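You operate a simulated robot arm through the tools that you are given. There is no shell and no other tool. Be economical: measure what you need, move in short steps, check, and stop when the job is done.

You are at the controls of a simulated two-armed robot. One attempt, no reset.

TASK
Take the green cube and leave it on the silver plate on the end of the beige bench. Switch the teal lever on. Put the purple brick on the end of the beige bench away on the wide black mat. Put the orange brick on the end of the beige bench away on the wide black mat. Put the grey buffer on the end of the beige bench away on the top of the white cube. Take the teal roll and put it on the blue round badge on the right end of the near bench. Fetch the grey felt pad and set it on the right end of the near bench. Take the blue pot and put it on the dark trivet. Fetch the banded grey box and set it on the blue tray. Take the blue disc and put it on the middle shelf of the checking bench. Shut the upper small drawer. Put the brown disc on top of the small discs box. Do these in any order. Set down upright: grey buffer, teal roll, blue pot.

It is judged by the outcome, as a careful person would: the job done as asked, and still so three seconds after it is handed in. It fails if anything else is knocked over, pushed out of place, dropped, spilled or broken.

THE ROBOT
Two 6-joint arms with two-finger parallel grippers on one trunk, on a base that drives. Base frame: it is fixed to the floor where the robot stands at the start and does not move with it; the origin is under the middle of the robot, x ahead of it, y to its left, z up. Readings come in m, degrees, newtons and seconds.
The left shoulder is at the start at [0.05, 0.17, 1.11], the right one opposite. Each reaches about 1.092 m from its shoulder. Places, roughly: banded grey box [9.75, -2, 0.75]; blue disc (4x4x2 cm) [9.6, -2.6, 0.8]; blue pot (8x8x12 cm) [11.9, -2.5, 1.1]; blue round badge (5x5x2 cm) [1.2, -1.3, 0.9]; blue tray [6, 0, 1]; brown disc (4x4x2 cm) [2.9, -5.2, 0.8]; dark trivet (9x8x3 cm) [13.2, -5.4, 0.8]; green cube (4x4x3 cm) [0.5, -0.2, 1]; grey buffer (5x5x7 cm) [-1, -1.6, 0.8]; grey felt pad (5x8x3 cm) [1.2, -0.4, 0.9]; middle shelf of the checking bench [8.7, 1.7, 0.6]; orange brick (6x8x5 cm) [-1.2, -1.8, 0.8]; purple brick (6x8x5 cm) [-1.2, -1.7, 0.8]; right end of the near bench [0.9, -1.2, 0.9]; silver plate (12x6x1 cm) [-1, -1.8, 0.8]; small discs box [3, -6, 0.75]; teal lever [0.9, -0.4, 1.2]; teal roll (5x5x8 cm) [1, 0.1, 0.9]; top of the white cube [11.9, -2.4, 1.1]; upper small drawer [3.2, -5.1, 0.9]; wide black mat (40x19 cm) [-1.06, -5.44, 0.8]. Payload 1.57 kg a hand.
Tool frame (each hand has its own): the origin (TCP) lies between the finger pads and is the grasp point; the fingertips stand 0.03 m ahead of it; z points along the fingers, y is the line along which they close. Largest opening 0.08 m; finger width 0.017, thickness 0.012; the body of the gripper, 0.04 by 0.082 m, starts 0.08 m behind the TCP.
Orientation is told as [roll, pitch, yaw] about the base's x, y, z axes, in that order, counted from this pose: with the fingers straight down and closing along the base's y, the tool's x points along the base's -x, its y along +y and its z along -z.

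THE INTERFACE
- The arms move only by the tool nudge_tool. It takes "left_steps", "right_steps" or both (then of equal length, played together; a hand with none holds still); each is one flat list of numbers, 7 for each row, row after row: the shift along the tool's x, y, z in m, then the turn, a rotation vector about the tool's x, y, z in degrees, then the closure, from 0 (fully open) to 1 (shut). In form: [tx, ty, tz, rx, ry, rz, grip, tx, ty, tz, rx, ry, rz, grip, ...]. A call has 1 to 8 rows; each row shifts and turns the commanded pose from where the row before left it, along the tool's axes as they then stand. A row lasts 0.2 s, in which the tool goes at most 0.05 m and 8.6 degrees; a call with a longer step from one row to the next is refused whole, and so is a gripper value outside its range. A pose out of reach is approached as far as the arm can. The call stops where the force on the tool passes 40 N (or 10 N more than at its start, if that is more) or the arm is blocked; 0.2 s more then pass. The fingers move at their own pace (about 0.045 m/s each) and stop on an object; they squeeze with about 37 N. The grip force told is the motor's: it shows also when the fingers shut on nothing. Time passes only in rows, and 0.2 s behind the last, so rows that do not move let the fingers close. It gives the time, the measured TCP pose, the force on the tool (base axes), the opening and the grip force at its end, in the units of the frame above (readings bear some noise), with the torque about the TCP (base axes, N m) and any sound that the robot's microphone picked up.
- Cameras (640 x 400 px; columns grow to the right, rows downward): "scene" is now at [0.0456, -0.0333, 1.7008]; the picture's right is [-0.36, -0.93, 0.00], its down [-0.58, 0.23, -0.79] and it looks along [0.73, -0.29, -0.62] (base axes); focal length 282 px, centre (320, 200). "left" rides on the left gripper at [0.072, 0.007, -0.122] in its tool frame; the picture's right is [-0.09, 1.00, 0.00], its down [-0.84, -0.08, -0.54] and it looks along [-0.54, -0.05, 0.84] (tool axes); focal length 238 px, centre (320, 200). "right" rides on the right gripper at [0.072, -0.007, -0.122] in its tool frame; the picture's right is [0.09, 1.00, 0.00], its down [-0.84, 0.08, -0.54] and it looks along [-0.54, 0.05, 0.84] (tool axes); focal length 238 px, centre (320, 200). There is no depth. A picture from a camera that has moved, and an enlarged one, comes with that camera's place and axes in the base frame and with its lens. The place of the scene camera against the robot may be out by one fixed shift of up to 0.012 m in any direction.
- get_image(camera): a new picture of that camera. No time passes.
- raise_lower(by): slides the trunk up (or, below 0, down) by that many m; the arms and the scene camera ride with it, the base frame stays. It gives what a move gives, with no picture.
- base_move(legs): drives the robot by 1 to 6 legs, each [ahead, left, turn to the left] in m, m and degrees, along the robot's own axes; the way and the turn of a leg run together, so that a leg with both is an arc; at most 1.5 m and 180 degrees a leg. The arms and the cameras ride along, it lands a little off, and it stops where it bumps. It gives what a move gives.
- turn_head(pan, tilt): turns the head with the scene camera to pan (to the left, within 86 degrees either way) and tilt (down, from -29 to 69), counted from straight ahead of the robot. It gives what a move gives.
- inspect(camera, box): a new picture of the part [left, top, right, bottom] of that camera's present view, enlarged. No time passes.
- hand_in(): hands the job in; it is judged then, once.

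Work in short steps. Places have to be worked out from the pictures, the camera data and where the tool is seen: move nearer, look again, correct. Check each grasp and each placing, and mend what went wrong. You have 546 turns and 354 pictures in all, those below and enlarged ones among them. Open the grippers and draw the arms clear of the work before you hand the job in, unless the task says otherwise; then end with one line.

The tools are called after "Call:" as a command line: name --argument value ..., lists and objects as JSON in quotes. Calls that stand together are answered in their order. nudge_tool: Moves the arms, as the interface text tells. Its arguments: {"type":"object","properties":{"left_steps":{"type":"array"},"right_steps":{"type":"array"}},"required":[]} The other tools are called the same way: raise_lower (by) slides the trunk up or down; base_move (legs) drives the base; turn_head (pan, tilt) turns the head that bears the scene camera; get_image (camera) takes a picture; inspect (camera, box) takes an enlarged picture of a part of a camera's view; hand_in () hands the job in.

At the start:

```text
clock: 0.0
left_tool_pos: [0.4798, -0.0248, 0.9994]
left_orientation: [0.0, 0.1, 0.0]
left_ft_force: [0.0, -0.2, -0.4]
left_wrist_torque: [0.0, -0.04, -0.02]
left_grip_width: 0.0802
left_gripper_force: 0.1
right_tool_pos: [0.4029, -0.5171, 0.9995]
right_orientation: [0.0, 0.1, 0.0]
right_ft_force: [0.5, -0.8, 0.0]
right_wrist_torque: [-0.04, 0.02, -0.02]
right_grip_width: 0.0803
right_gripper_force: 0.1
trunk travel left (down, up): [-0.725, 0.245]
robot x, y, heading: [-0.0002, -0.0014, 0.1]
head pan, tilt: [-21.4, 38.2]
```

scene: 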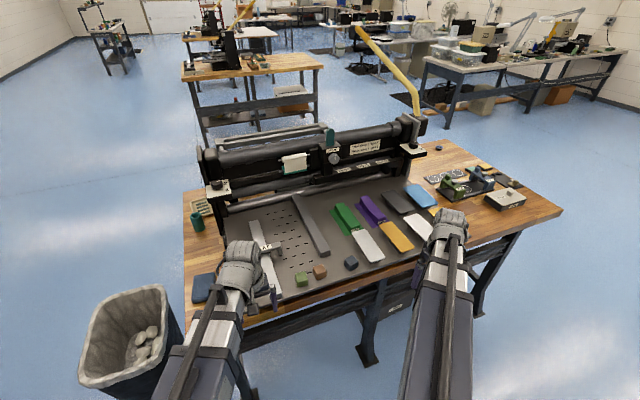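
right: 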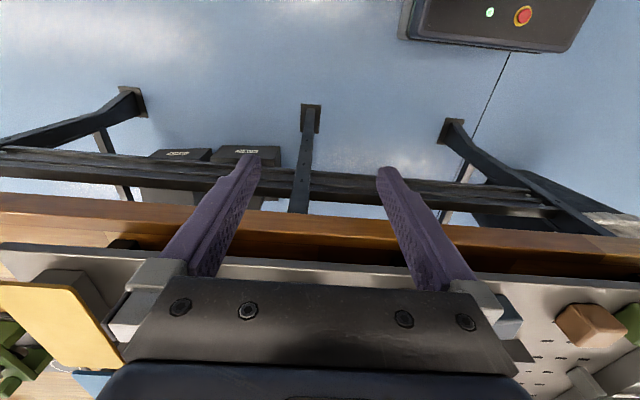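
left: 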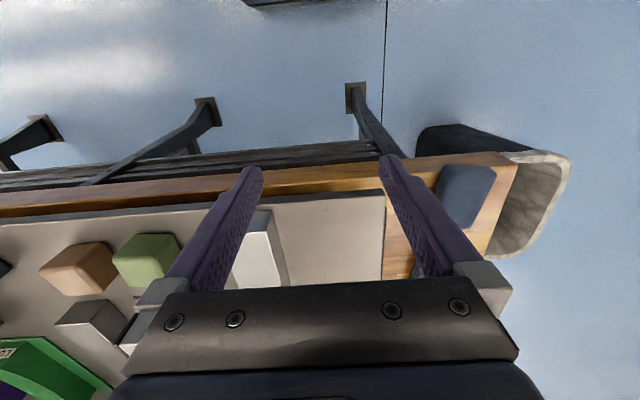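

The start pictures show the near bench with the green cube near (310,278). I'll enlarge the working parts first.

Call:
inspect --camera "scene" --box '[180, 180, 380, 305]'

Call:
inspect --camera "scene" --box '[370, 120, 570, 245]'

```text
3.20 times, centred on (280, 242) of scene
camera zoom: at [0.0456, -0.0333, 1.7008], right [-0.36, -0.93, 0.0], down [-0.58, 0.23, -0.79], along [0.73, -0.29, -0.62], focal length 902 px, centre (448, 64)
```

zoom: 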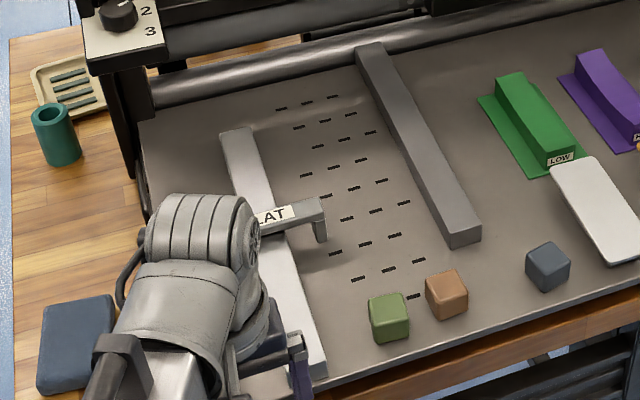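

```text
3.20 times, centred on (470, 182) of scene
camera zoom: at [0.0456, -0.0333, 1.7008], right [-0.36, -0.93, 0.0], down [-0.58, 0.23, -0.79], along [0.73, -0.29, -0.62], focal length 902 px, centre (-160, 256)
```

zoom: 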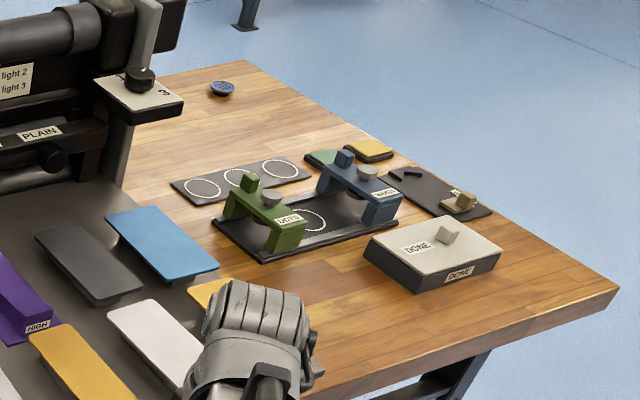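

Badge and roll are visible; now I look closer at the lever and the region behind the press where the felt pad should be.

Call:
inspect --camera "scene" --box '[270, 100, 430, 200]'

Call:
raise_lower --by 0.24

Call:
get_image --camera "scene"

```text
4.00 times, centred on (350, 150) of scene
camera zoom: at [0.0456, -0.0333, 1.7008], right [-0.36, -0.93, 0.0], down [-0.58, 0.23, -0.79], along [0.73, -0.29, -0.62], focal length 1127 px, centre (200, 400)
```

zoom: 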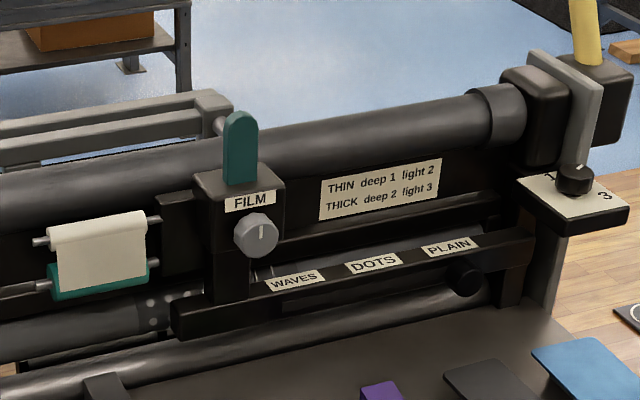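

```text
clock: 2.5
left_tool_pos: [0.4799, -0.0253, 1.2401]
left_orientation: [0.0, 0.0, 0.0]
left_ft_force: [0.6, 0.1, 0.0]
left_wrist_torque: [0.0, -0.01, -0.01]
left_grip_width: 0.0801
left_gripper_force: 0.0
right_tool_pos: [0.404, -0.5166, 1.2395]
right_orientation: [0.1, 0.1, 0.0]
right_ft_force: [-0.2, 0.7, -0.3]
right_wrist_torque: [0.02, 0.0, -0.01]
right_grip_width: 0.08
right_gripper_force: 0.1
trunk travel left (down, up): [-0.965, 0.005]
robot x, y, heading: [0.0005, -0.0011, -0.0]
head pan, tilt: [-21.4, 38.2]
```

```text
347 pictures are left
camera scene: at [0.0457, -0.0333, 1.9408], right [-0.36, -0.93, 0.0], down [-0.58, 0.23, -0.79], along [0.73, -0.29, -0.62], focal length 282 px, centre (320, 200)
```

scene: 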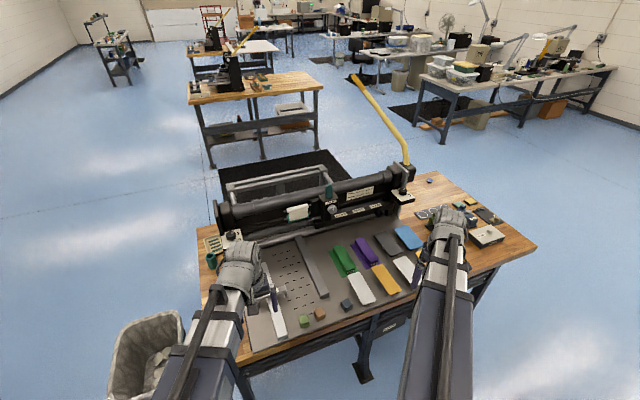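

Raised view; I enlarge the region behind the press to look for the felt pad, and the lever.

Call:
inspect --camera "scene" --box '[200, 150, 440, 300]'

Call:
inspect --camera "scene" --box '[280, 160, 400, 235]'

```text
2.67 times, centred on (320, 225) of scene
camera zoom: at [0.0457, -0.0333, 1.9408], right [-0.36, -0.93, 0.0], down [-0.58, 0.23, -0.79], along [0.73, -0.29, -0.62], focal length 752 px, centre (320, 133)
```

zoom: 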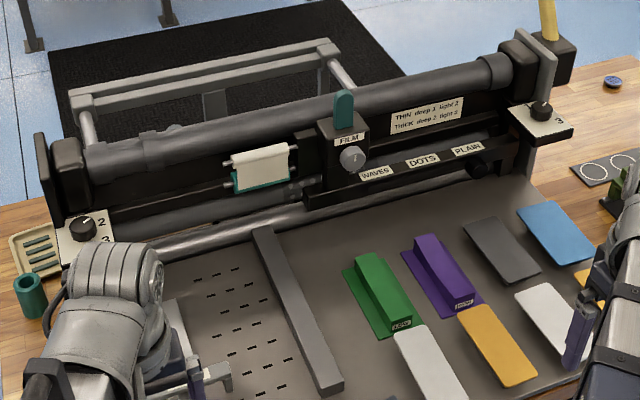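

```text
5.33 times, centred on (340, 198) of scene
camera zoom: at [0.0457, -0.0333, 1.9408], right [-0.36, -0.93, 0.0], down [-0.58, 0.23, -0.79], along [0.73, -0.29, -0.62], focal length 1503 px, centre (213, 213)
```

zoom: 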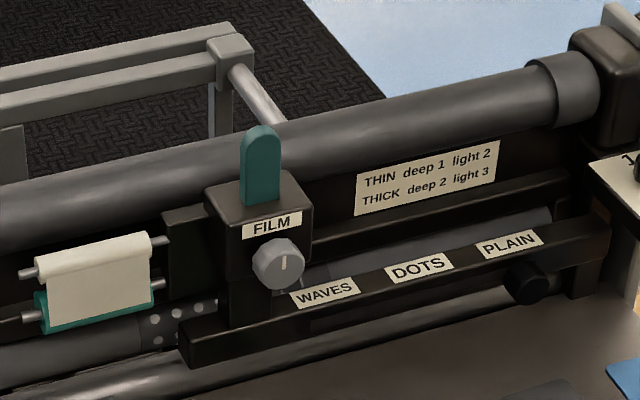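

I place the lever at about (0.90, -0.41, 1.25). I'll lift the right hand above it to look down with the wrist camera.

Call:
nudge_tool --right_steps '[0, 0.01, -0.045, 0, 0, 0, 0, 0, 0.01, -0.045, 0, 0, 0, 0, 0, 0.01, -0.045, 0, 0, 0, 0, 0, 0.01, -0.045, 0, 0, 0, 0, -0.03, 0.01, -0.03, 0, 0, 0, 0, -0.045, 0.015, -0.01, 0, 0, 0, 0, -0.045, 0.015, -0.01, 0, 0, 0, 0, -0.045, 0.015, -0.01, 0, 0, 0, 0]'

Call:
nudge_tool --right_steps '[-0.045, 0.01, 0, 0, 0, 0, 0, -0.045, 0.01, -0.01, 0, 0, 0, 0, -0.045, 0.01, -0.01, 0, 0, 0, 0, -0.045, 0, 0, 0, 0, 0, 0]'

Call:
get_image --camera "right"

```text
clock: 4.3
left_tool_pos: [0.4811, -0.0242, 1.2387]
left_orientation: [0.0, 0.1, -0.2]
left_ft_force: [-0.2, 0.4, 0.4]
left_wrist_torque: [-0.01, 0.01, 0.02]
left_grip_width: 0.0802
left_gripper_force: 0.1
right_tool_pos: [0.5679, -0.4339, 1.2396]
right_orientation: [0.0, 0.1, -0.1]
right_ft_force: [-0.3, 0.9, 0.8]
right_wrist_torque: [0.02, -0.02, 0.02]
right_grip_width: 0.0799
right_gripper_force: 0.1
right hand out of reach, approached as far as the arm can: row 1, 2, 3, 4, 5, 6, 7, 8
trunk travel left (down, up): [-0.965, 0.005]
robot x, y, heading: [0.0002, -0.002, -0.2]
head pan, tilt: [-21.4, 38.2]
```

```text
clock: 5.3
left_tool_pos: [0.4808, -0.0261, 1.2387]
left_orientation: [-0.1, 0.1, 0.0]
left_ft_force: [0.7, 0.6, -0.7]
left_wrist_torque: [0.0, 0.01, -0.01]
left_grip_width: 0.0801
left_gripper_force: 0.0
right_tool_pos: [0.7492, -0.4019, 1.2396]
right_orientation: [0.1, 0.0, 0.1]
right_ft_force: [-0.1, 0.2, 0.6]
right_wrist_torque: [-0.02, 0.04, 0.06]
right_grip_width: 0.0799
right_gripper_force: 0.0
right hand out of reach, approached as far as the arm can: row 2, 3
trunk travel left (down, up): [-0.965, 0.005]
robot x, y, heading: [0.0007, 0.0032, 0.3]
head pan, tilt: [-21.4, 38.2]
```

```text
344 pictures are left
camera right: at [0.6768, -0.4081, 1.3614], right [-0.09, 1.0, 0.0], down [0.84, 0.08, 0.54], along [0.54, 0.05, -0.84], focal length 238 px, centre (320, 200)
```

right: 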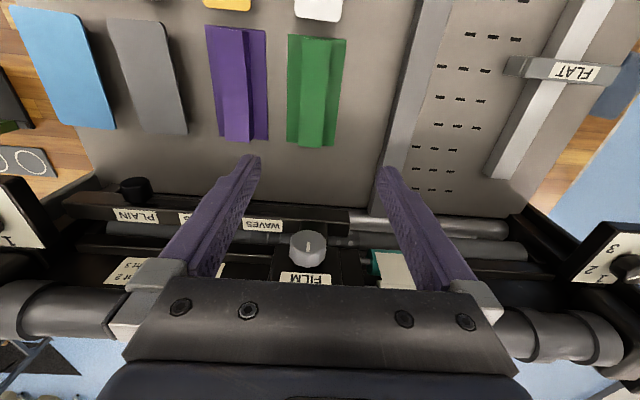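

The hand pointing down cannot go higher than shoulder −0.11 m. I'll leave the lever for a look from elsewhere and first fetch the teal roll (est. centre (1.01, 0.11), top z≈0.94): retract the right hand and turn the left hand so it closes along x.

Call:
nudge_tool --left_steps '[0, 0, 0, 0, 0, 8.5, 0, 0, 0, 0, 0, 0, 8.5, 0, 0, 0, 0, 0, 0, 8.5, 0, 0, 0, 0, 0, 0, 8.5, 0, 0, 0, 0, 0, 0, 8.5, 0, 0, 0, 0, 0, 0, 8.5, 0, 0, 0, 0, 0, 0, 8.5, 0, 0, 0, 0, 0, 0, 8.5, 0]' --right_steps '[0.045, -0.01, 0, 0, 0, 0, 0, 0.045, -0.01, 0, 0, 0, 0, 0, 0.045, -0.01, 0, 0, 0, 0, 0, 0.045, -0.01, 0, 0, 0, 0, 0, 0.045, -0.01, 0, 0, 0, 0, 0, 0.045, -0.01, 0, 0, 0, 0, 0, 0.045, -0.01, 0, 0, 0, 0, 0, 0.045, -0.01, 0, 0, 0, 0, 0]'

Call:
nudge_tool --left_steps '[0, 0, 0, 0, 0, 8, 0, 0, 0, 0, 0, 0, 8, 0, 0, 0, 0, 0, 0, 6, 0, 0.045, 0, 0, 0, 0, 0, 0, 0.045, 0, 0, 0, 0, 0, 0, 0.045, 0, 0, 0, 0, 0, 0, 0.045, 0, 0, 0, 0, 0, 0, 0.045, 0, 0, 0, 0, 0, 0]'

```text
clock: 7.1
left_tool_pos: [0.4796, -0.025, 1.2395]
left_orientation: [0.1, 0.0, -68.2]
left_ft_force: [-0.5, 0.4, -0.1]
left_wrist_torque: [-0.01, -0.06, -0.04]
left_grip_width: 0.0799
left_gripper_force: 0.1
right_tool_pos: [0.3868, -0.4813, 1.2402]
right_orientation: [0.0, 0.0, 0.0]
right_ft_force: [-0.2, -0.1, -0.3]
right_wrist_torque: [0.0, 0.0, 0.01]
right_grip_width: 0.0799
right_gripper_force: 0.0
trunk travel left (down, up): [-0.965, 0.005]
robot x, y, heading: [-0.0033, -0.003, -0.1]
head pan, tilt: [-21.4, 38.2]
```

```text
clock: 8.9
left_tool_pos: [0.478, 0.2015, 1.2399]
left_orientation: [-0.1, -0.1, -90.1]
left_ft_force: [0.3, -0.4, -0.2]
left_wrist_torque: [-0.01, 0.0, 0.03]
left_grip_width: 0.0798
left_gripper_force: 0.0
right_tool_pos: [0.3898, -0.4815, 1.2401]
right_orientation: [0.0, 0.1, 0.0]
right_ft_force: [-0.4, 0.8, -0.8]
right_wrist_torque: [0.01, -0.01, -0.02]
right_grip_width: 0.0801
right_gripper_force: 0.1
trunk travel left (down, up): [-0.965, 0.005]
robot x, y, heading: [-0.0005, -0.0001, 0.1]
head pan, tilt: [-21.4, 38.2]
```

Left hand is turned; tool y is now base +x. I advance at y≈0.2 well clear of the press, and look.

Call:
nudge_tool --left_steps '[0, 0.048, 0, 0, 0, 0, 0, 0, 0.048, 0, 0, 0, 0, 0, 0, 0.048, 0, 0, 0, 0, 0, 0, 0.048, 0, 0, 0, 0, 0, 0, 0.048, 0, 0, 0, 0, 0, 0, 0.048, 0, 0, 0, 0, 0, 0, 0.048, 0, 0, 0, 0, 0, 0, 0.048, 0, 0, 0, 0, 0]'

Call:
get_image --camera "left"

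```text
clock: 10.7
left_tool_pos: [0.865, 0.2005, 1.2398]
left_orientation: [0.0, -0.1, -90.0]
left_ft_force: [0.0, 0.1, -0.7]
left_wrist_torque: [-0.01, 0.01, 0.02]
left_grip_width: 0.0801
left_gripper_force: 0.1
right_tool_pos: [0.389, -0.4818, 1.2398]
right_orientation: [0.0, 0.1, 0.0]
right_ft_force: [0.2, 0.5, 0.4]
right_wrist_torque: [-0.02, -0.01, -0.04]
right_grip_width: 0.08
right_gripper_force: 0.0
trunk travel left (down, up): [-0.965, 0.005]
robot x, y, heading: [-0.0005, 0.0046, -0.0]
head pan, tilt: [-21.4, 38.2]
```

```text
343 pictures are left
camera left: at [0.8724, 0.2726, 1.36], right [1.0, -0.09, 0.0], down [-0.08, -0.84, 0.54], along [-0.05, -0.54, -0.84], focal length 238 px, centre (320, 200)
```

left: 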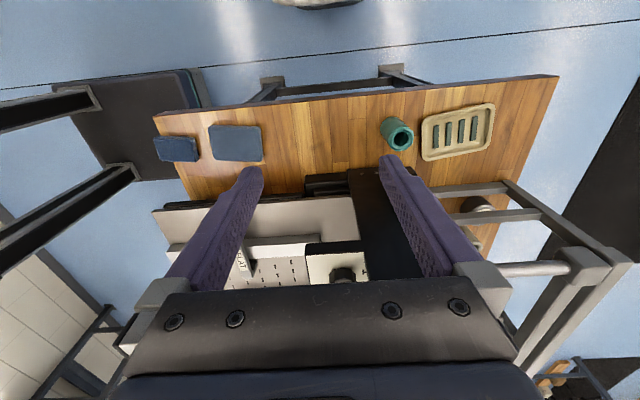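

The roll's top ring is at about (1.008, 0.122). I move over it and then lower the trunk.

Call:
nudge_tool --left_steps '[-0.02, 0.036, 0, 0, 0, 0, 0, -0.02, 0.036, 0, 0, 0, 0, 0, -0.02, 0.036, 0, 0, 0, 0, 0, -0.018, 0.036, 0, 0, 0, 0, 0]'

Call:
inspect --camera "left" --box '[320, 60, 640, 260]'

```text
clock: 11.7
left_tool_pos: [0.9223, 0.1327, 1.239]
left_orientation: [0.1, 0.0, -90.0]
left_ft_force: [-0.2, 0.7, 0.1]
left_wrist_torque: [-0.01, -0.01, 0.03]
left_grip_width: 0.0801
left_gripper_force: 0.1
left hand out of reach, approached as far as the arm can: row 2, 3, 4
right_tool_pos: [0.3884, -0.4809, 1.2384]
right_orientation: [0.0, 0.0, 0.1]
right_ft_force: [0.6, 0.0, 0.2]
right_wrist_torque: [-0.01, -0.02, -0.05]
right_grip_width: 0.0801
right_gripper_force: 0.1
trunk travel left (down, up): [-0.965, 0.005]
robot x, y, heading: [-0.001, -0.0037, -0.1]
head pan, tilt: [-21.4, 38.2]
```

```text
2.00 times, centred on (480, 160) of left
camera zoom: at [0.9289, 0.2054, 1.3605], right [1.0, -0.09, 0.0], down [-0.08, -0.84, 0.54], along [-0.05, -0.54, -0.84], focal length 477 px, centre (0, 280)
```

zoom: 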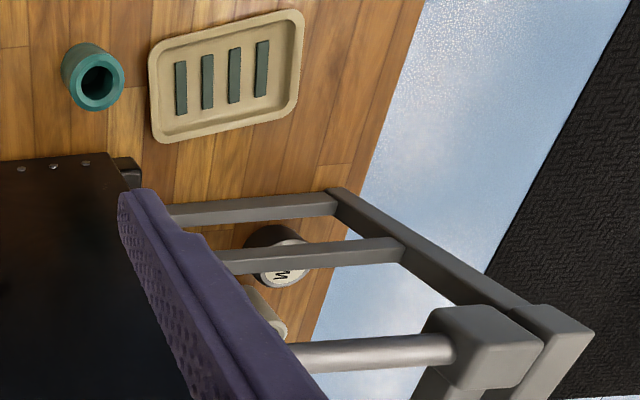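

With the hand down its reach ends at x≈0.92. The bench front edge is about x≈0.48 and the base front about 0.29, so I drive ahead a modest 0.12 m.

Call:
base_move --legs '[[0.12, 0, 0]]'

Call:
get_image --camera "left"

Call:
get_image --camera "scene"

```text
clock: 12.9
left_tool_pos: [1.0418, 0.1336, 1.2398]
left_orientation: [0.1, 0.0, -90.0]
left_ft_force: [-0.3, 0.8, 0.2]
left_wrist_torque: [-0.01, 0.02, -0.01]
left_grip_width: 0.08
left_gripper_force: 0.1
right_tool_pos: [0.5092, -0.4804, 1.2388]
right_orientation: [0.1, 0.1, 0.0]
right_ft_force: [0.1, -0.3, -0.2]
right_wrist_torque: [-0.01, 0.07, -0.01]
right_grip_width: 0.0801
right_gripper_force: 0.1
trunk travel left (down, up): [-0.965, 0.005]
robot x, y, heading: [0.1228, -0.0012, -0.4]
head pan, tilt: [-21.4, 38.2]
```

```text
341 pictures are left
camera left: at [1.0489, 0.2064, 1.3604], right [1.0, -0.09, 0.0], down [-0.08, -0.84, 0.54], along [-0.05, -0.54, -0.84], focal length 238 px, centre (320, 200)
```

left: 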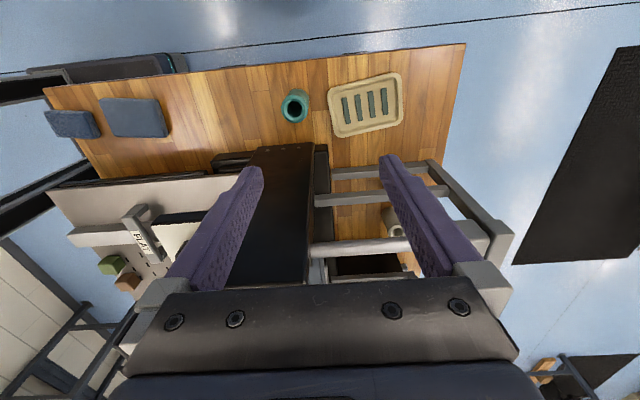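

```text
340 pictures are left
camera scene: at [0.1666, -0.0331, 1.9408], right [-0.36, -0.93, 0.0], down [-0.58, 0.23, -0.79], along [0.73, -0.29, -0.62], focal length 282 px, centre (320, 200)
```

scene: 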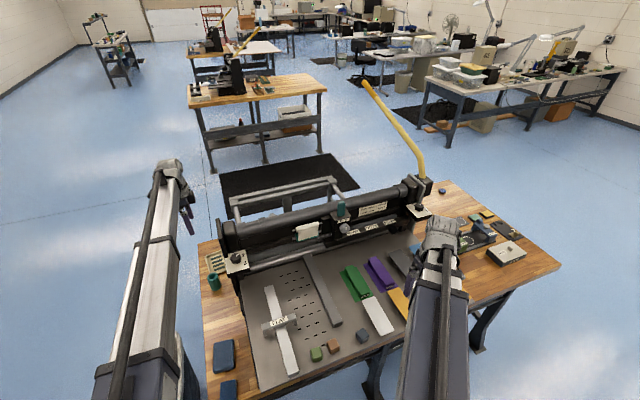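

Roll now at about (1.002, 0.124). I centre over it and lower the trunk by 0.22 m (TCP z≈1.02, tips ≈0.99 above its top 0.944).

Call:
nudge_tool --left_steps '[-0.01, -0.038, 0, 0, 0, 0, 0]'

Call:
raise_lower --by -0.22

Call:
get_image --camera "left"

```text
clock: 13.3
left_tool_pos: [1.0003, 0.1239, 1.2418]
left_orientation: [0.2, 0.0, -90.0]
left_ft_force: [-0.2, -0.1, 0.9]
left_wrist_torque: [0.0, -0.04, -0.04]
left_grip_width: 0.0803
left_gripper_force: 0.1
right_tool_pos: [0.5068, -0.4815, 1.2399]
right_orientation: [0.0, -0.1, 0.0]
right_ft_force: [0.4, -0.4, 0.5]
right_wrist_torque: [0.0, -0.04, -0.02]
right_grip_width: 0.0797
right_gripper_force: 0.2
trunk travel left (down, up): [-0.965, 0.005]
robot x, y, heading: [0.118, -0.0011, -0.0]
head pan, tilt: [-21.4, 38.2]
```

```text
clock: 15.7
left_tool_pos: [1.0028, 0.1242, 1.0201]
left_orientation: [0.1, 0.0, -90.0]
left_ft_force: [-0.5, -0.3, -0.4]
left_wrist_torque: [0.01, 0.01, 0.0]
left_grip_width: 0.08
left_gripper_force: 0.1
right_tool_pos: [0.5074, -0.4815, 1.0187]
right_orientation: [0.0, 0.0, 0.1]
right_ft_force: [-4.2, -1.1, 2.9]
right_wrist_torque: [-0.04, 0.08, -0.01]
right_grip_width: 0.0799
right_gripper_force: 0.1
trunk travel left (down, up): [-0.745, 0.225]
robot x, y, heading: [0.1243, -0.0014, -0.3]
head pan, tilt: [-21.4, 38.2]
```

```text
339 pictures are left
camera left: at [1.01, 0.1964, 1.1415], right [1.0, -0.09, 0.0], down [-0.08, -0.84, 0.54], along [-0.05, -0.54, -0.84], focal length 238 px, centre (320, 200)
```

left: 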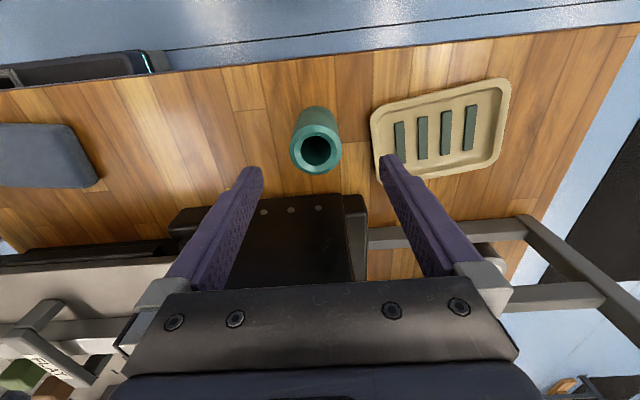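

The right hand shows a small contact force, so I look at it before going on.

Call:
get_image --camera "right"

```text
338 pictures are left
camera right: at [0.435, -0.4877, 1.1425], right [-0.09, 1.0, 0.0], down [0.84, 0.08, 0.54], along [0.54, 0.05, -0.84], focal length 238 px, centre (320, 200)
```

right: 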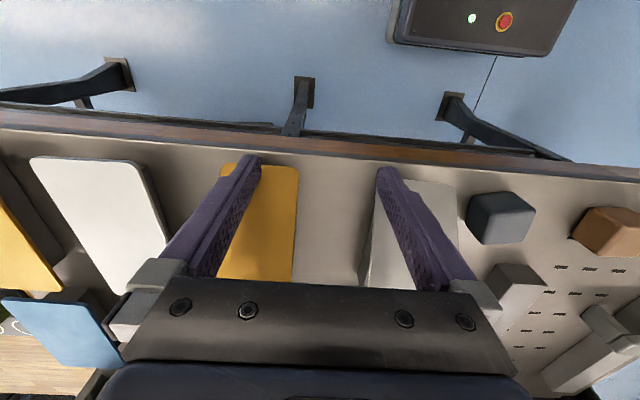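

The right fingertips touch the yellow/white paddles lightly. I lift the trunk a little and draw the right hand back.

Call:
raise_lower --by 0.05

Call:
nudge_tool --right_steps '[0.045, 0, 0, 0, 0, 0, 0, 0.045, 0, 0, 0, 0, 0, 0, 0.045, 0, 0, 0, 0, 0, 0, 0.02, 0, 0, 0, 0, 0, 0]'

Call:
get_image --camera "right"

Call:
inspect --camera "scene" --box '[280, 180, 480, 305]'

```text
clock: 16.6
left_tool_pos: [1.0046, 0.1232, 1.07]
left_orientation: [0.1, -0.1, -90.0]
left_ft_force: [-0.9, -0.1, -0.2]
left_wrist_torque: [0.01, -0.02, 0.0]
left_grip_width: 0.0799
left_gripper_force: 0.1
right_tool_pos: [0.5087, -0.4818, 1.0702]
right_orientation: [0.0, -0.1, 0.0]
right_ft_force: [0.2, 0.0, -0.1]
right_wrist_torque: [-0.01, 0.0, -0.01]
right_grip_width: 0.08
right_gripper_force: 0.2
trunk travel left (down, up): [-0.795, 0.175]
robot x, y, heading: [0.121, 0.0006, 0.4]
head pan, tilt: [-21.4, 38.2]
```

```text
clock: 17.6
left_tool_pos: [1.0035, 0.1237, 1.0694]
left_orientation: [0.1, 0.0, -90.0]
left_ft_force: [-0.3, 0.1, 0.2]
left_wrist_torque: [0.0, 0.03, 0.01]
left_grip_width: 0.0802
left_gripper_force: 0.0
right_tool_pos: [0.3792, -0.5201, 1.069]
right_orientation: [0.1, 0.1, 0.0]
right_ft_force: [-0.7, 0.0, -0.6]
right_wrist_torque: [0.0, -0.02, 0.0]
right_grip_width: 0.08
right_gripper_force: 0.1
right hand out of reach, approached as far as the arm can: row 2, 3, 4
trunk travel left (down, up): [-0.795, 0.175]
robot x, y, heading: [0.1194, 0.0021, -0.0]
head pan, tilt: [-21.4, 38.2]
```

```text
337 pictures are left
camera right: at [0.3065, -0.5266, 1.1922], right [-0.09, 1.0, 0.0], down [0.84, 0.08, 0.54], along [0.54, 0.05, -0.84], focal length 238 px, centre (320, 200)
```

right: 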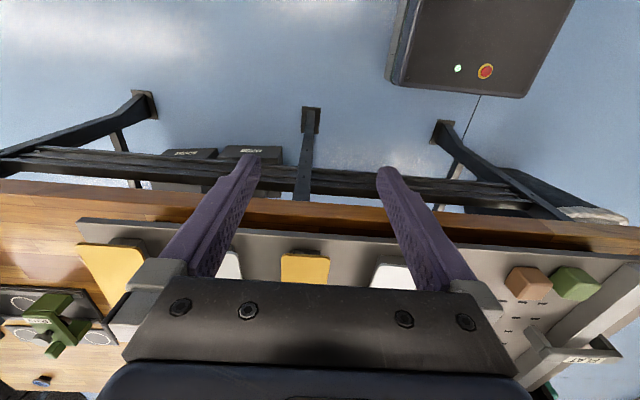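

```text
3.20 times, centred on (380, 242) of scene
camera zoom: at [0.1658, -0.0331, 1.7708], right [-0.36, -0.93, 0.0], down [-0.58, 0.23, -0.79], along [0.73, -0.29, -0.62], focal length 902 px, centre (128, 64)
```

zoom: 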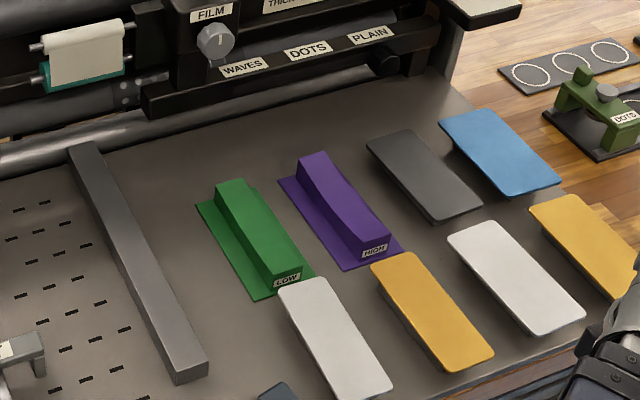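

Everything looks in place. The roll centre is at about (1.000, 0.121); I descend with the left hand to z≈0.915.

Call:
nudge_tool --left_steps '[-0.002, -0.003, 0.04, 0, 0, 0, 0, 0, 0, 0.04, 0, 0, 0, 0, 0, 0, 0.035, 0, 0, 0, 0, 0, 0, 0.02, 0, 0, 0, 0, 0, 0, 0.02, 0, 0, 0, 0]'

Call:
get_image --camera "left"

```text
clock: 18.8
left_tool_pos: [1.0043, 0.124, 1.0701]
left_orientation: [0.1, -0.1, -90.0]
left_ft_force: [-0.3, -0.1, -0.2]
left_wrist_torque: [-0.01, -0.03, -0.02]
left_grip_width: 0.0801
left_gripper_force: 0.1
left hand out of reach, approached as far as the arm can: row 1, 2, 3, 4, 5
right_tool_pos: [0.378, -0.521, 1.0695]
right_orientation: [0.0, 0.1, -0.1]
right_ft_force: [-0.2, 0.3, 0.7]
right_wrist_torque: [0.03, 0.02, 0.03]
right_grip_width: 0.08
right_gripper_force: 0.0
trunk travel left (down, up): [-0.795, 0.175]
robot x, y, heading: [0.1213, 0.0016, 0.1]
head pan, tilt: [-21.4, 38.2]
```

```text
335 pictures are left
camera left: at [1.0107, 0.1964, 1.1909], right [1.0, -0.09, 0.0], down [-0.08, -0.84, 0.54], along [-0.05, -0.54, -0.84], focal length 238 px, centre (320, 200)
```

left: 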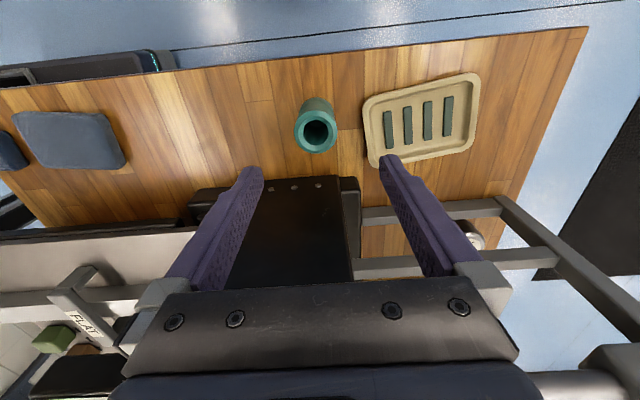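

The arm itself can't go lower at this stretch, but the trunk can. The right hand hangs clear in front of the bench edge (x≈0.53), so I lower the trunk by 0.155.

Call:
raise_lower --by -0.1

Call:
get_image --camera "left"

```text
clock: 20.1
left_tool_pos: [1.0039, 0.124, 0.97]
left_orientation: [0.1, 0.0, -90.1]
left_ft_force: [-0.1, 0.1, 0.1]
left_wrist_torque: [-0.02, -0.02, 0.01]
left_grip_width: 0.08
left_gripper_force: 0.0
right_tool_pos: [0.3784, -0.5202, 0.9702]
right_orientation: [0.1, 0.1, -0.1]
right_ft_force: [-0.3, 0.5, -0.6]
right_wrist_torque: [0.04, -0.01, -0.03]
right_grip_width: 0.0799
right_gripper_force: 0.1
trunk travel left (down, up): [-0.695, 0.275]
robot x, y, heading: [0.1206, 0.0027, 0.0]
head pan, tilt: [-21.4, 38.2]
```

```text
334 pictures are left
camera left: at [1.0106, 0.1964, 1.091], right [1.0, -0.09, 0.0], down [-0.08, -0.84, 0.54], along [-0.05, -0.54, -0.84], focal length 238 px, centre (320, 200)
```

left: 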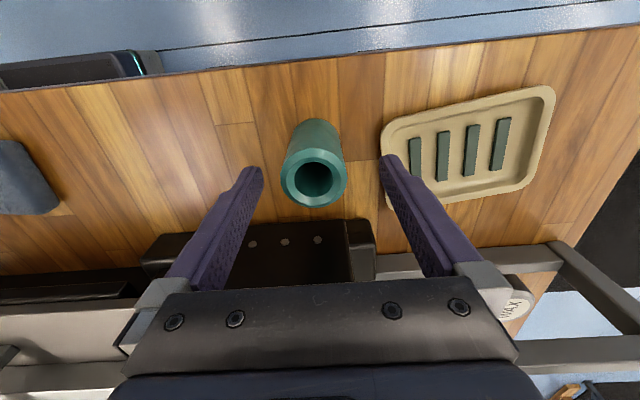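

The roll sits centred between the fingers. I narrow the opening a bit (to clear the tray edge), centre at x=1.000, then lower 0.05 m.

Call:
nudge_tool --left_steps '[-0.003, -0.004, 0, 0, 0, 0, 0.18, 0, 0, 0, 0, 0, 0, 0.18]'

Call:
raise_lower --by -0.05

Call:
nudge_tool --left_steps '[0, 0, 0, 0, 0, 0, 0.5, 0, 0, 0, 0, 0, 0, 1, 0, 0, 0, 0, 0, 0, 1, 0, 0, 0, 0, 0, 0, 1]'

Call:
get_image --camera "left"

```text
clock: 20.7
left_tool_pos: [0.9993, 0.1205, 0.9693]
left_orientation: [0.1, 0.0, -90.0]
left_ft_force: [0.0, -0.1, -0.1]
left_wrist_torque: [0.02, -0.05, 0.04]
left_grip_width: 0.0655
left_gripper_force: 0.2
right_tool_pos: [0.3796, -0.5196, 0.9698]
right_orientation: [0.1, 0.3, 0.0]
right_ft_force: [0.0, -0.4, 0.6]
right_wrist_torque: [-0.01, 0.0, -0.02]
right_grip_width: 0.0798
right_gripper_force: 0.0
trunk travel left (down, up): [-0.695, 0.275]
robot x, y, heading: [0.121, 0.0037, 0.1]
head pan, tilt: [-21.4, 38.2]
```

```text
clock: 21.6
left_tool_pos: [0.9994, 0.1207, 0.9199]
left_orientation: [0.0, 0.0, -90.0]
left_ft_force: [-0.3, -0.1, -0.2]
left_wrist_torque: [-0.04, 0.03, 0.02]
left_grip_width: 0.0656
left_gripper_force: 0.1
right_tool_pos: [0.3786, -0.5188, 0.9207]
right_orientation: [0.1, 0.1, 0.1]
right_ft_force: [1.0, -0.4, 0.1]
right_wrist_torque: [-0.03, 0.0, -0.03]
right_grip_width: 0.08
right_gripper_force: 0.0
trunk travel left (down, up): [-0.645, 0.325]
robot x, y, heading: [0.1198, 0.0001, -0.1]
head pan, tilt: [-21.4, 38.2]
```

```text
clock: 22.6
left_tool_pos: [0.9995, 0.1214, 0.9199]
left_orientation: [0.1, 0.0, -90.0]
left_ft_force: [0.7, -0.6, 0.2]
left_wrist_torque: [-0.02, 0.01, 0.01]
left_grip_width: 0.0432
left_gripper_force: 36.7
right_tool_pos: [0.3792, -0.5197, 0.9202]
right_orientation: [0.0, 0.0, 0.1]
right_ft_force: [0.3, 0.8, 0.2]
right_wrist_torque: [0.0, -0.01, -0.02]
right_grip_width: 0.0798
right_gripper_force: 0.2
trunk travel left (down, up): [-0.645, 0.325]
robot x, y, heading: [0.1231, 0.0037, -0.1]
head pan, tilt: [-21.4, 38.2]
```

```text
333 pictures are left
camera left: at [1.0061, 0.1933, 1.0409], right [1.0, -0.09, 0.0], down [-0.08, -0.84, 0.54], along [-0.05, -0.54, -0.84], focal length 238 px, centre (320, 200)
```

left: 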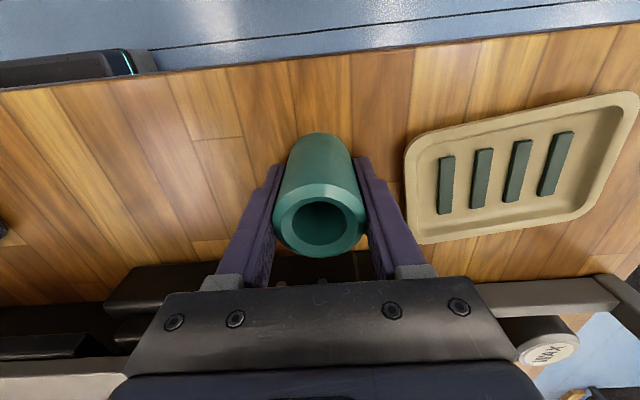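

Gripped (0.043 m, 36.7 N). I raise the trunk and check that the roll comes along, then retract the left hand.

Call:
raise_lower --by 0.23

Call:
nudge_tool --left_steps '[0.02, -0.04, 0, 0, 0, 0, 1, 0.02, -0.04, 0, 0, 0, 0, 1, 0.02, -0.04, 0, 0, 0, 0, 1, 0, -0.045, 0, 0, 0, 0, 1, 0, -0.045, 0, 0, 0, 0, 1, 0, -0.045, 0, 0, 0, 0, 1, 0, -0.045, 0, 0, 0, 0, 1, 0, -0.045, 0, 0, 0, 0, 1]'

Call:
get_image --camera "scene"

```text
clock: 25.1
left_tool_pos: [0.999, 0.1202, 1.1496]
left_orientation: [0.2, -0.1, -90.0]
left_ft_force: [0.2, -0.3, -1.3]
left_wrist_torque: [-0.02, 0.02, 0.01]
left_grip_width: 0.0434
left_gripper_force: 37.2
right_tool_pos: [0.3787, -0.5212, 1.1491]
right_orientation: [0.1, 0.1, 0.0]
right_ft_force: [0.0, 0.2, 0.2]
right_wrist_torque: [0.0, 0.01, -0.05]
right_grip_width: 0.0797
right_gripper_force: 0.0
trunk travel left (down, up): [-0.875, 0.095]
robot x, y, heading: [0.1186, -0.0007, -0.0]
head pan, tilt: [-21.4, 38.2]
```

```text
clock: 26.9
left_tool_pos: [0.6526, 0.179, 1.1501]
left_orientation: [0.0, 0.1, -90.0]
left_ft_force: [0.4, 0.7, -0.1]
left_wrist_torque: [-0.02, -0.05, 0.03]
left_grip_width: 0.043
left_gripper_force: 36.9
right_tool_pos: [0.3781, -0.5192, 1.1494]
right_orientation: [0.1, 0.0, -0.1]
right_ft_force: [0.2, 0.3, 0.3]
right_wrist_torque: [-0.02, 0.0, 0.02]
right_grip_width: 0.0801
right_gripper_force: 0.0
trunk travel left (down, up): [-0.875, 0.095]
robot x, y, heading: [0.1159, -0.0009, -0.2]
head pan, tilt: [-21.4, 38.2]
```

```text
332 pictures are left
camera scene: at [0.1644, -0.0332, 1.8509], right [-0.36, -0.93, 0.0], down [-0.58, 0.23, -0.79], along [0.73, -0.29, -0.62], focal length 282 px, centre (320, 200)
```

scene: 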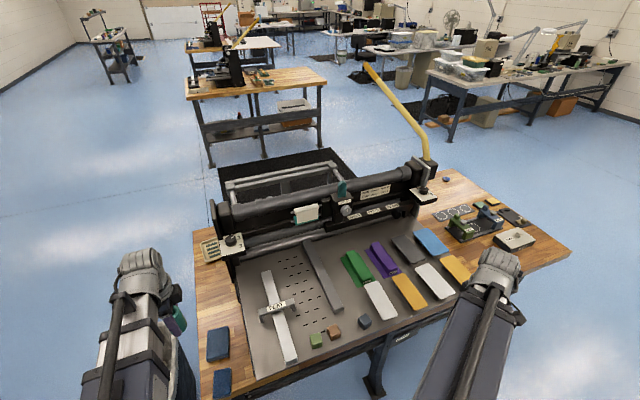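

Roll is held. Now the right hand goes for the green cube (est. (0.53, -0.175), top ≈1.0); I turn it to close along x so the fingers avoid the brown cube.

Call:
nudge_tool --right_steps '[0, 0, 0, 0, 0, -8.5, 0, 0, 0, 0, 0, 0, -8.5, 0, 0, 0, 0, 0, 0, -8.5, 0, 0, 0, 0, 0, 0, -8.5, 0, 0, 0, 0, 0, 0, -8.5, 0, 0, 0, 0, 0, 0, -8.5, 0, 0, 0, 0, 0, 0, -8.5, 0, 0, 0, 0, 0, 0, -8.5, 0]'

Call:
nudge_tool --right_steps '[0, 0, 0, 0, 0, -8, 0, 0, 0, 0, 0, 0, -8, 0, 0, 0, 0, 0, 0, -6, 0, -0.04, -0.025, 0, 0, 0, 0, 0, -0.04, -0.025, 0, 0, 0, 0, 0, -0.04, -0.025, 0, 0, 0, 0, 0, -0.04, -0.025, 0, 0, 0, 0, 0, -0.04, -0.025, 0, 0, 0, 0, 0]'

Call:
nudge_tool --right_steps '[-0.04, -0.01, 0, 0, 0, 0, 0, -0.04, -0.01, 0, 0, 0, 0, 0]'

Call:
get_image --camera "right"

```text
clock: 28.7
left_tool_pos: [0.6531, 0.1798, 1.1492]
left_orientation: [0.1, -0.1, -90.0]
left_ft_force: [-0.1, 0.1, -0.7]
left_wrist_torque: [-0.02, 0.03, -0.01]
left_grip_width: 0.043
left_gripper_force: 37.1
right_tool_pos: [0.3789, -0.5217, 1.1492]
right_orientation: [0.1, -0.1, 68.0]
right_ft_force: [-0.7, -0.3, 0.2]
right_wrist_torque: [-0.04, 0.0, -0.01]
right_grip_width: 0.0799
right_gripper_force: 0.1
trunk travel left (down, up): [-0.875, 0.095]
robot x, y, heading: [0.1205, 0.0018, -0.1]
head pan, tilt: [-21.4, 38.2]
```

```text
clock: 30.5
left_tool_pos: [0.6535, 0.1794, 1.1501]
left_orientation: [0.1, 0.0, -90.0]
left_ft_force: [0.7, 0.0, -1.3]
left_wrist_torque: [-0.03, -0.01, -0.03]
left_grip_width: 0.0428
left_gripper_force: 37.1
right_tool_pos: [0.5363, -0.3528, 1.1505]
right_orientation: [0.1, -0.1, 89.9]
right_ft_force: [0.2, 1.4, -0.5]
right_wrist_torque: [0.0, 0.03, 0.0]
right_grip_width: 0.0801
right_gripper_force: 0.0
right hand out of reach, approached as far as the arm can: row 4, 5, 6, 7
trunk travel left (down, up): [-0.875, 0.095]
robot x, y, heading: [0.1168, 0.0019, 0.1]
head pan, tilt: [-21.4, 38.2]
```

```text
clock: 31.1
left_tool_pos: [0.654, 0.1791, 1.1499]
left_orientation: [0.1, 0.0, -90.1]
left_ft_force: [-0.7, -0.1, -1.3]
left_wrist_torque: [-0.03, -0.03, -0.01]
left_grip_width: 0.0429
left_gripper_force: 36.8
right_tool_pos: [0.5631, -0.2764, 1.1497]
right_orientation: [0.2, -0.1, 89.9]
right_ft_force: [-0.6, -0.6, -0.3]
right_wrist_torque: [0.0, -0.01, 0.01]
right_grip_width: 0.0798
right_gripper_force: 0.1
right hand out of reach, approached as far as the arm can: row 1, 2
trunk travel left (down, up): [-0.875, 0.095]
robot x, y, heading: [0.1205, -0.0001, -0.0]
head pan, tilt: [-21.4, 38.2]
```

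```text
331 pictures are left
camera right: at [0.5694, -0.3485, 1.272], right [-1.0, -0.09, 0.0], down [-0.08, 0.84, 0.54], along [-0.05, 0.54, -0.84], focal length 238 px, centre (320, 200)
```

right: 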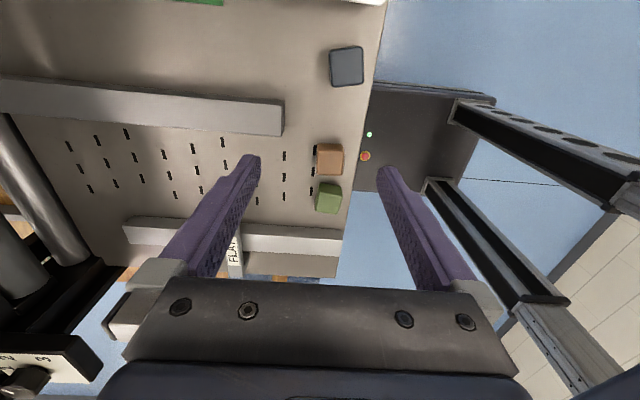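

Cube at about (0.54, -0.178). It's inside the arm's inner reach limit, so I back the base 0.13 m and then come over the cube.

Call:
base_move --legs '[[-0.13, 0, 0]]'

Call:
nudge_tool --right_steps '[-0.034, -0.036, 0, 0, 0, 0, 0, -0.032, -0.036, 0, 0, 0, 0, 0, -0.032, -0.036, 0, 0, 0, 0, 0]'

Call:
get_image --camera "right"

```text
clock: 32.3
left_tool_pos: [0.5224, 0.1792, 1.1502]
left_orientation: [0.2, 0.0, -90.0]
left_ft_force: [-0.3, 1.0, -0.7]
left_wrist_torque: [-0.02, -0.01, -0.03]
left_grip_width: 0.043
left_gripper_force: 37.1
right_tool_pos: [0.433, -0.2768, 1.1502]
right_orientation: [0.1, -0.2, 89.9]
right_ft_force: [-0.3, -0.1, 0.2]
right_wrist_torque: [0.01, -0.03, 0.0]
right_grip_width: 0.08
right_gripper_force: 0.1
trunk travel left (down, up): [-0.875, 0.095]
robot x, y, heading: [-0.0101, 0.0017, -0.1]
head pan, tilt: [-21.4, 38.2]
```

```text
clock: 33.1
left_tool_pos: [0.525, 0.1804, 1.1489]
left_orientation: [-0.1, 0.0, -89.9]
left_ft_force: [0.6, 0.2, 0.0]
left_wrist_torque: [0.0, 0.01, -0.03]
left_grip_width: 0.043
left_gripper_force: 36.7
right_tool_pos: [0.543, -0.1766, 1.1501]
right_orientation: [0.4, -0.1, 90.1]
right_ft_force: [0.0, 0.1, 0.0]
right_wrist_torque: [-0.01, 0.0, -0.03]
right_grip_width: 0.08
right_gripper_force: 0.0
trunk travel left (down, up): [-0.875, 0.095]
robot x, y, heading: [-0.0074, 0.0005, 0.0]
head pan, tilt: [-21.4, 38.2]
```

```text
330 pictures are left
camera right: at [0.5499, -0.2489, 1.2715], right [-1.0, -0.09, 0.0], down [-0.08, 0.84, 0.54], along [-0.05, 0.54, -0.84], focal length 238 px, centre (320, 200)
```

right: 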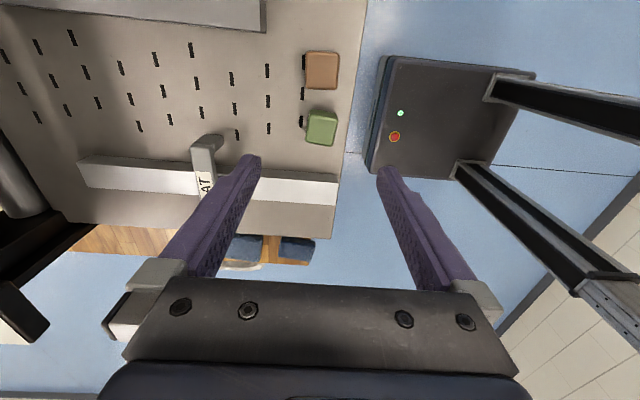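

Triangulating, the cube is at (0.540, -0.167) with top ≈0.98. I shift 1 cm and descend most of the way.

Call:
nudge_tool --right_steps '[-0.01, 0.003, 0.03, 0, 0, 0, 0, 0, 0, 0.04, 0, 0, 0, 0, 0, 0, 0.04, 0, 0, 0, 0]'

Call:
get_image --camera "right"

```text
clock: 33.9
left_tool_pos: [0.5249, 0.1788, 1.1504]
left_orientation: [0.1, 0.1, -89.8]
left_ft_force: [-0.3, 0.1, -0.6]
left_wrist_torque: [-0.04, -0.02, -0.03]
left_grip_width: 0.0429
left_gripper_force: 37.4
right_tool_pos: [0.5401, -0.1686, 1.1496]
right_orientation: [0.2, -0.1, 90.0]
right_ft_force: [0.2, 0.1, 0.5]
right_wrist_torque: [0.0, 0.02, 0.03]
right_grip_width: 0.0797
right_gripper_force: 0.0
right hand out of reach, approached as far as the arm can: row 1, 2, 3
trunk travel left (down, up): [-0.875, 0.095]
robot x, y, heading: [-0.0144, 0.0019, 0.1]
head pan, tilt: [-21.4, 38.2]
```

```text
329 pictures are left
camera right: at [0.5461, -0.2392, 1.2719], right [-1.0, -0.09, 0.0], down [-0.08, 0.84, 0.54], along [-0.05, 0.54, -0.84], focal length 238 px, centre (320, 200)
```

right: 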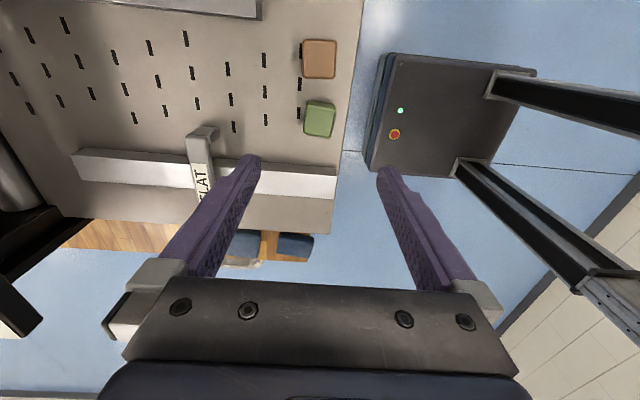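

The arm with fingers down works at a fixed height under the shoulder, so height comes from the trunk. I move the left hand (with roll) aside past the bench front, then lower the trunk.

Call:
nudge_tool --left_steps '[0.04, -0.018, 0, 0, 0, 0, 1, 0.04, -0.018, 0, 0, 0, 0, 1, 0.04, -0.018, 0, 0, 0, 0, 1, 0.04, -0.018, 0, 0, 0, 0, 1]'

Call:
get_image --camera "scene"

```text
clock: 34.9
left_tool_pos: [0.4531, 0.3374, 1.1502]
left_orientation: [0.2, 0.0, -90.0]
left_ft_force: [-0.1, 0.1, -1.0]
left_wrist_torque: [-0.03, -0.03, 0.0]
left_grip_width: 0.0432
left_gripper_force: 36.6
right_tool_pos: [0.5395, -0.1673, 1.1504]
right_orientation: [0.2, -0.1, 89.9]
right_ft_force: [0.3, 0.3, 0.2]
right_wrist_torque: [-0.01, -0.01, -0.01]
right_grip_width: 0.0801
right_gripper_force: 0.1
trunk travel left (down, up): [-0.875, 0.095]
robot x, y, heading: [-0.0068, 0.0008, 0.1]
head pan, tilt: [-21.4, 38.2]
```

```text
328 pictures are left
camera scene: at [0.0365, -0.0324, 1.8509], right [-0.36, -0.93, 0.0], down [-0.58, 0.22, -0.79], along [0.73, -0.29, -0.62], focal length 282 px, centre (320, 200)
```

scene: 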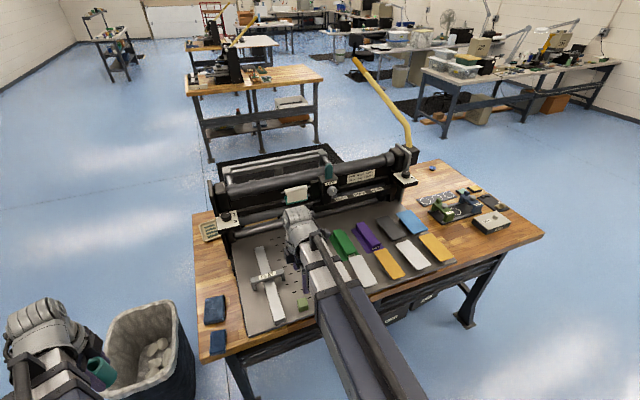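

Lower the trunk 0.12 m first (right tips at ~1.0) and look.

Call:
raise_lower --by -0.12

Call:
get_image --camera "right"

Call:
get_image --camera "left"

```text
clock: 36.4
left_tool_pos: [0.454, 0.3366, 1.0299]
left_orientation: [0.0, 0.0, -89.9]
left_ft_force: [-0.1, 0.3, -0.1]
left_wrist_torque: [0.0, 0.01, -0.03]
left_grip_width: 0.043
left_gripper_force: 37.0
right_tool_pos: [0.5389, -0.1686, 1.0303]
right_orientation: [0.1, -0.2, 90.0]
right_ft_force: [0.6, 0.4, -1.0]
right_wrist_torque: [-0.02, -0.01, 0.02]
right_grip_width: 0.08
right_gripper_force: 0.2
trunk travel left (down, up): [-0.755, 0.215]
robot x, y, heading: [-0.0106, 0.0036, -0.0]
head pan, tilt: [-21.4, 38.2]
```

```text
327 pictures are left
camera right: at [0.5459, -0.2395, 1.152], right [-1.0, -0.09, 0.0], down [-0.08, 0.84, 0.54], along [-0.05, 0.54, -0.84], focal length 238 px, centre (320, 200)
```

right: 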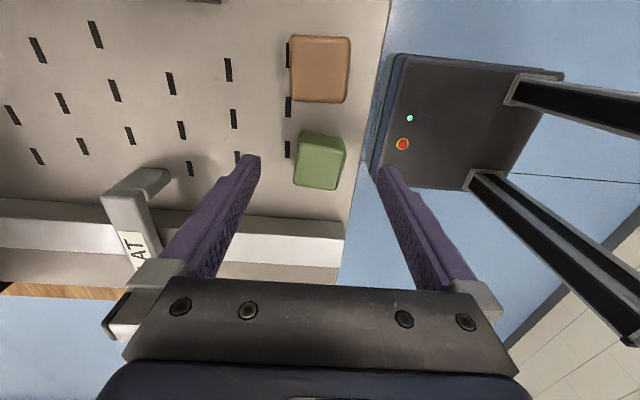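

```text
326 pictures are left
camera left: at [0.4602, 0.4099, 1.1509], right [1.0, -0.09, 0.0], down [-0.08, -0.84, 0.54], along [-0.05, -0.54, -0.84], focal length 238 px, centre (320, 200)
```

left: 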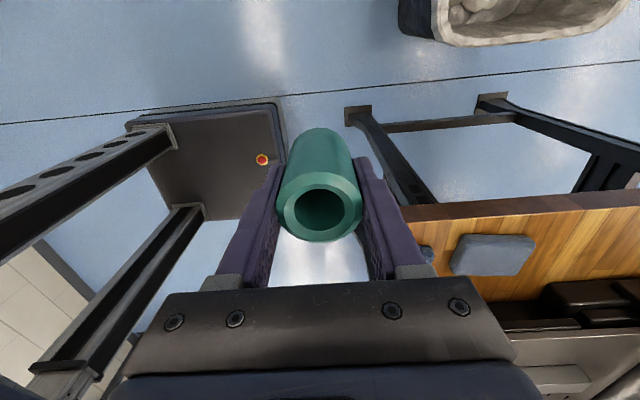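

Cube is centred between the fingers (≈(0.538,-0.169)). I lower to TCP 0.985 keeping tips off the plate, then look.

Call:
raise_lower --by -0.045

Call:
get_image --camera "right"

```text
clock: 37.1
left_tool_pos: [0.4518, 0.3383, 0.9993]
left_orientation: [0.1, -0.1, -89.9]
left_ft_force: [1.0, -0.3, -0.2]
left_wrist_torque: [0.01, 0.05, -0.01]
left_grip_width: 0.0431
left_gripper_force: 36.7
right_tool_pos: [0.5415, -0.1676, 0.9999]
right_orientation: [-0.7, -0.1, 89.9]
right_ft_force: [-5.1, 3.9, 40.7]
right_wrist_torque: [-0.01, -1.44, -0.1]
right_grip_width: 0.0755
right_gripper_force: 0.1
trunk travel left (down, up): [-0.724, 0.246]
robot x, y, heading: [-0.0081, 0.0052, -0.0]
head pan, tilt: [-21.4, 38.2]
stopped: the force on the tool passed its limit at 160 N (the readings are from after the stop); the commanded pose is now the measured one
```

```text
325 pictures are left
camera right: at [0.5451, -0.239, 1.1228], right [-1.0, -0.09, -0.01], down [-0.08, 0.84, 0.54], along [-0.04, 0.54, -0.84], focal length 238 px, centre (320, 200)
```

right: 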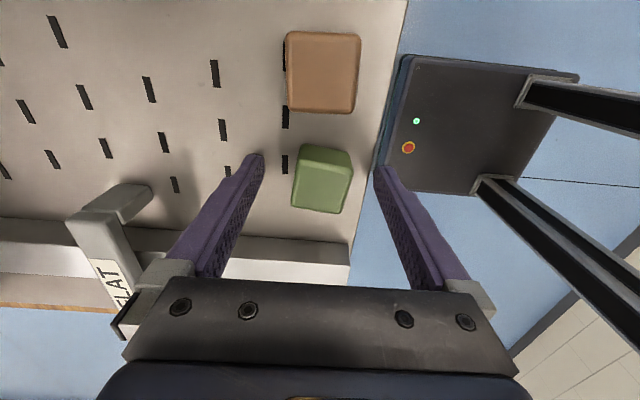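

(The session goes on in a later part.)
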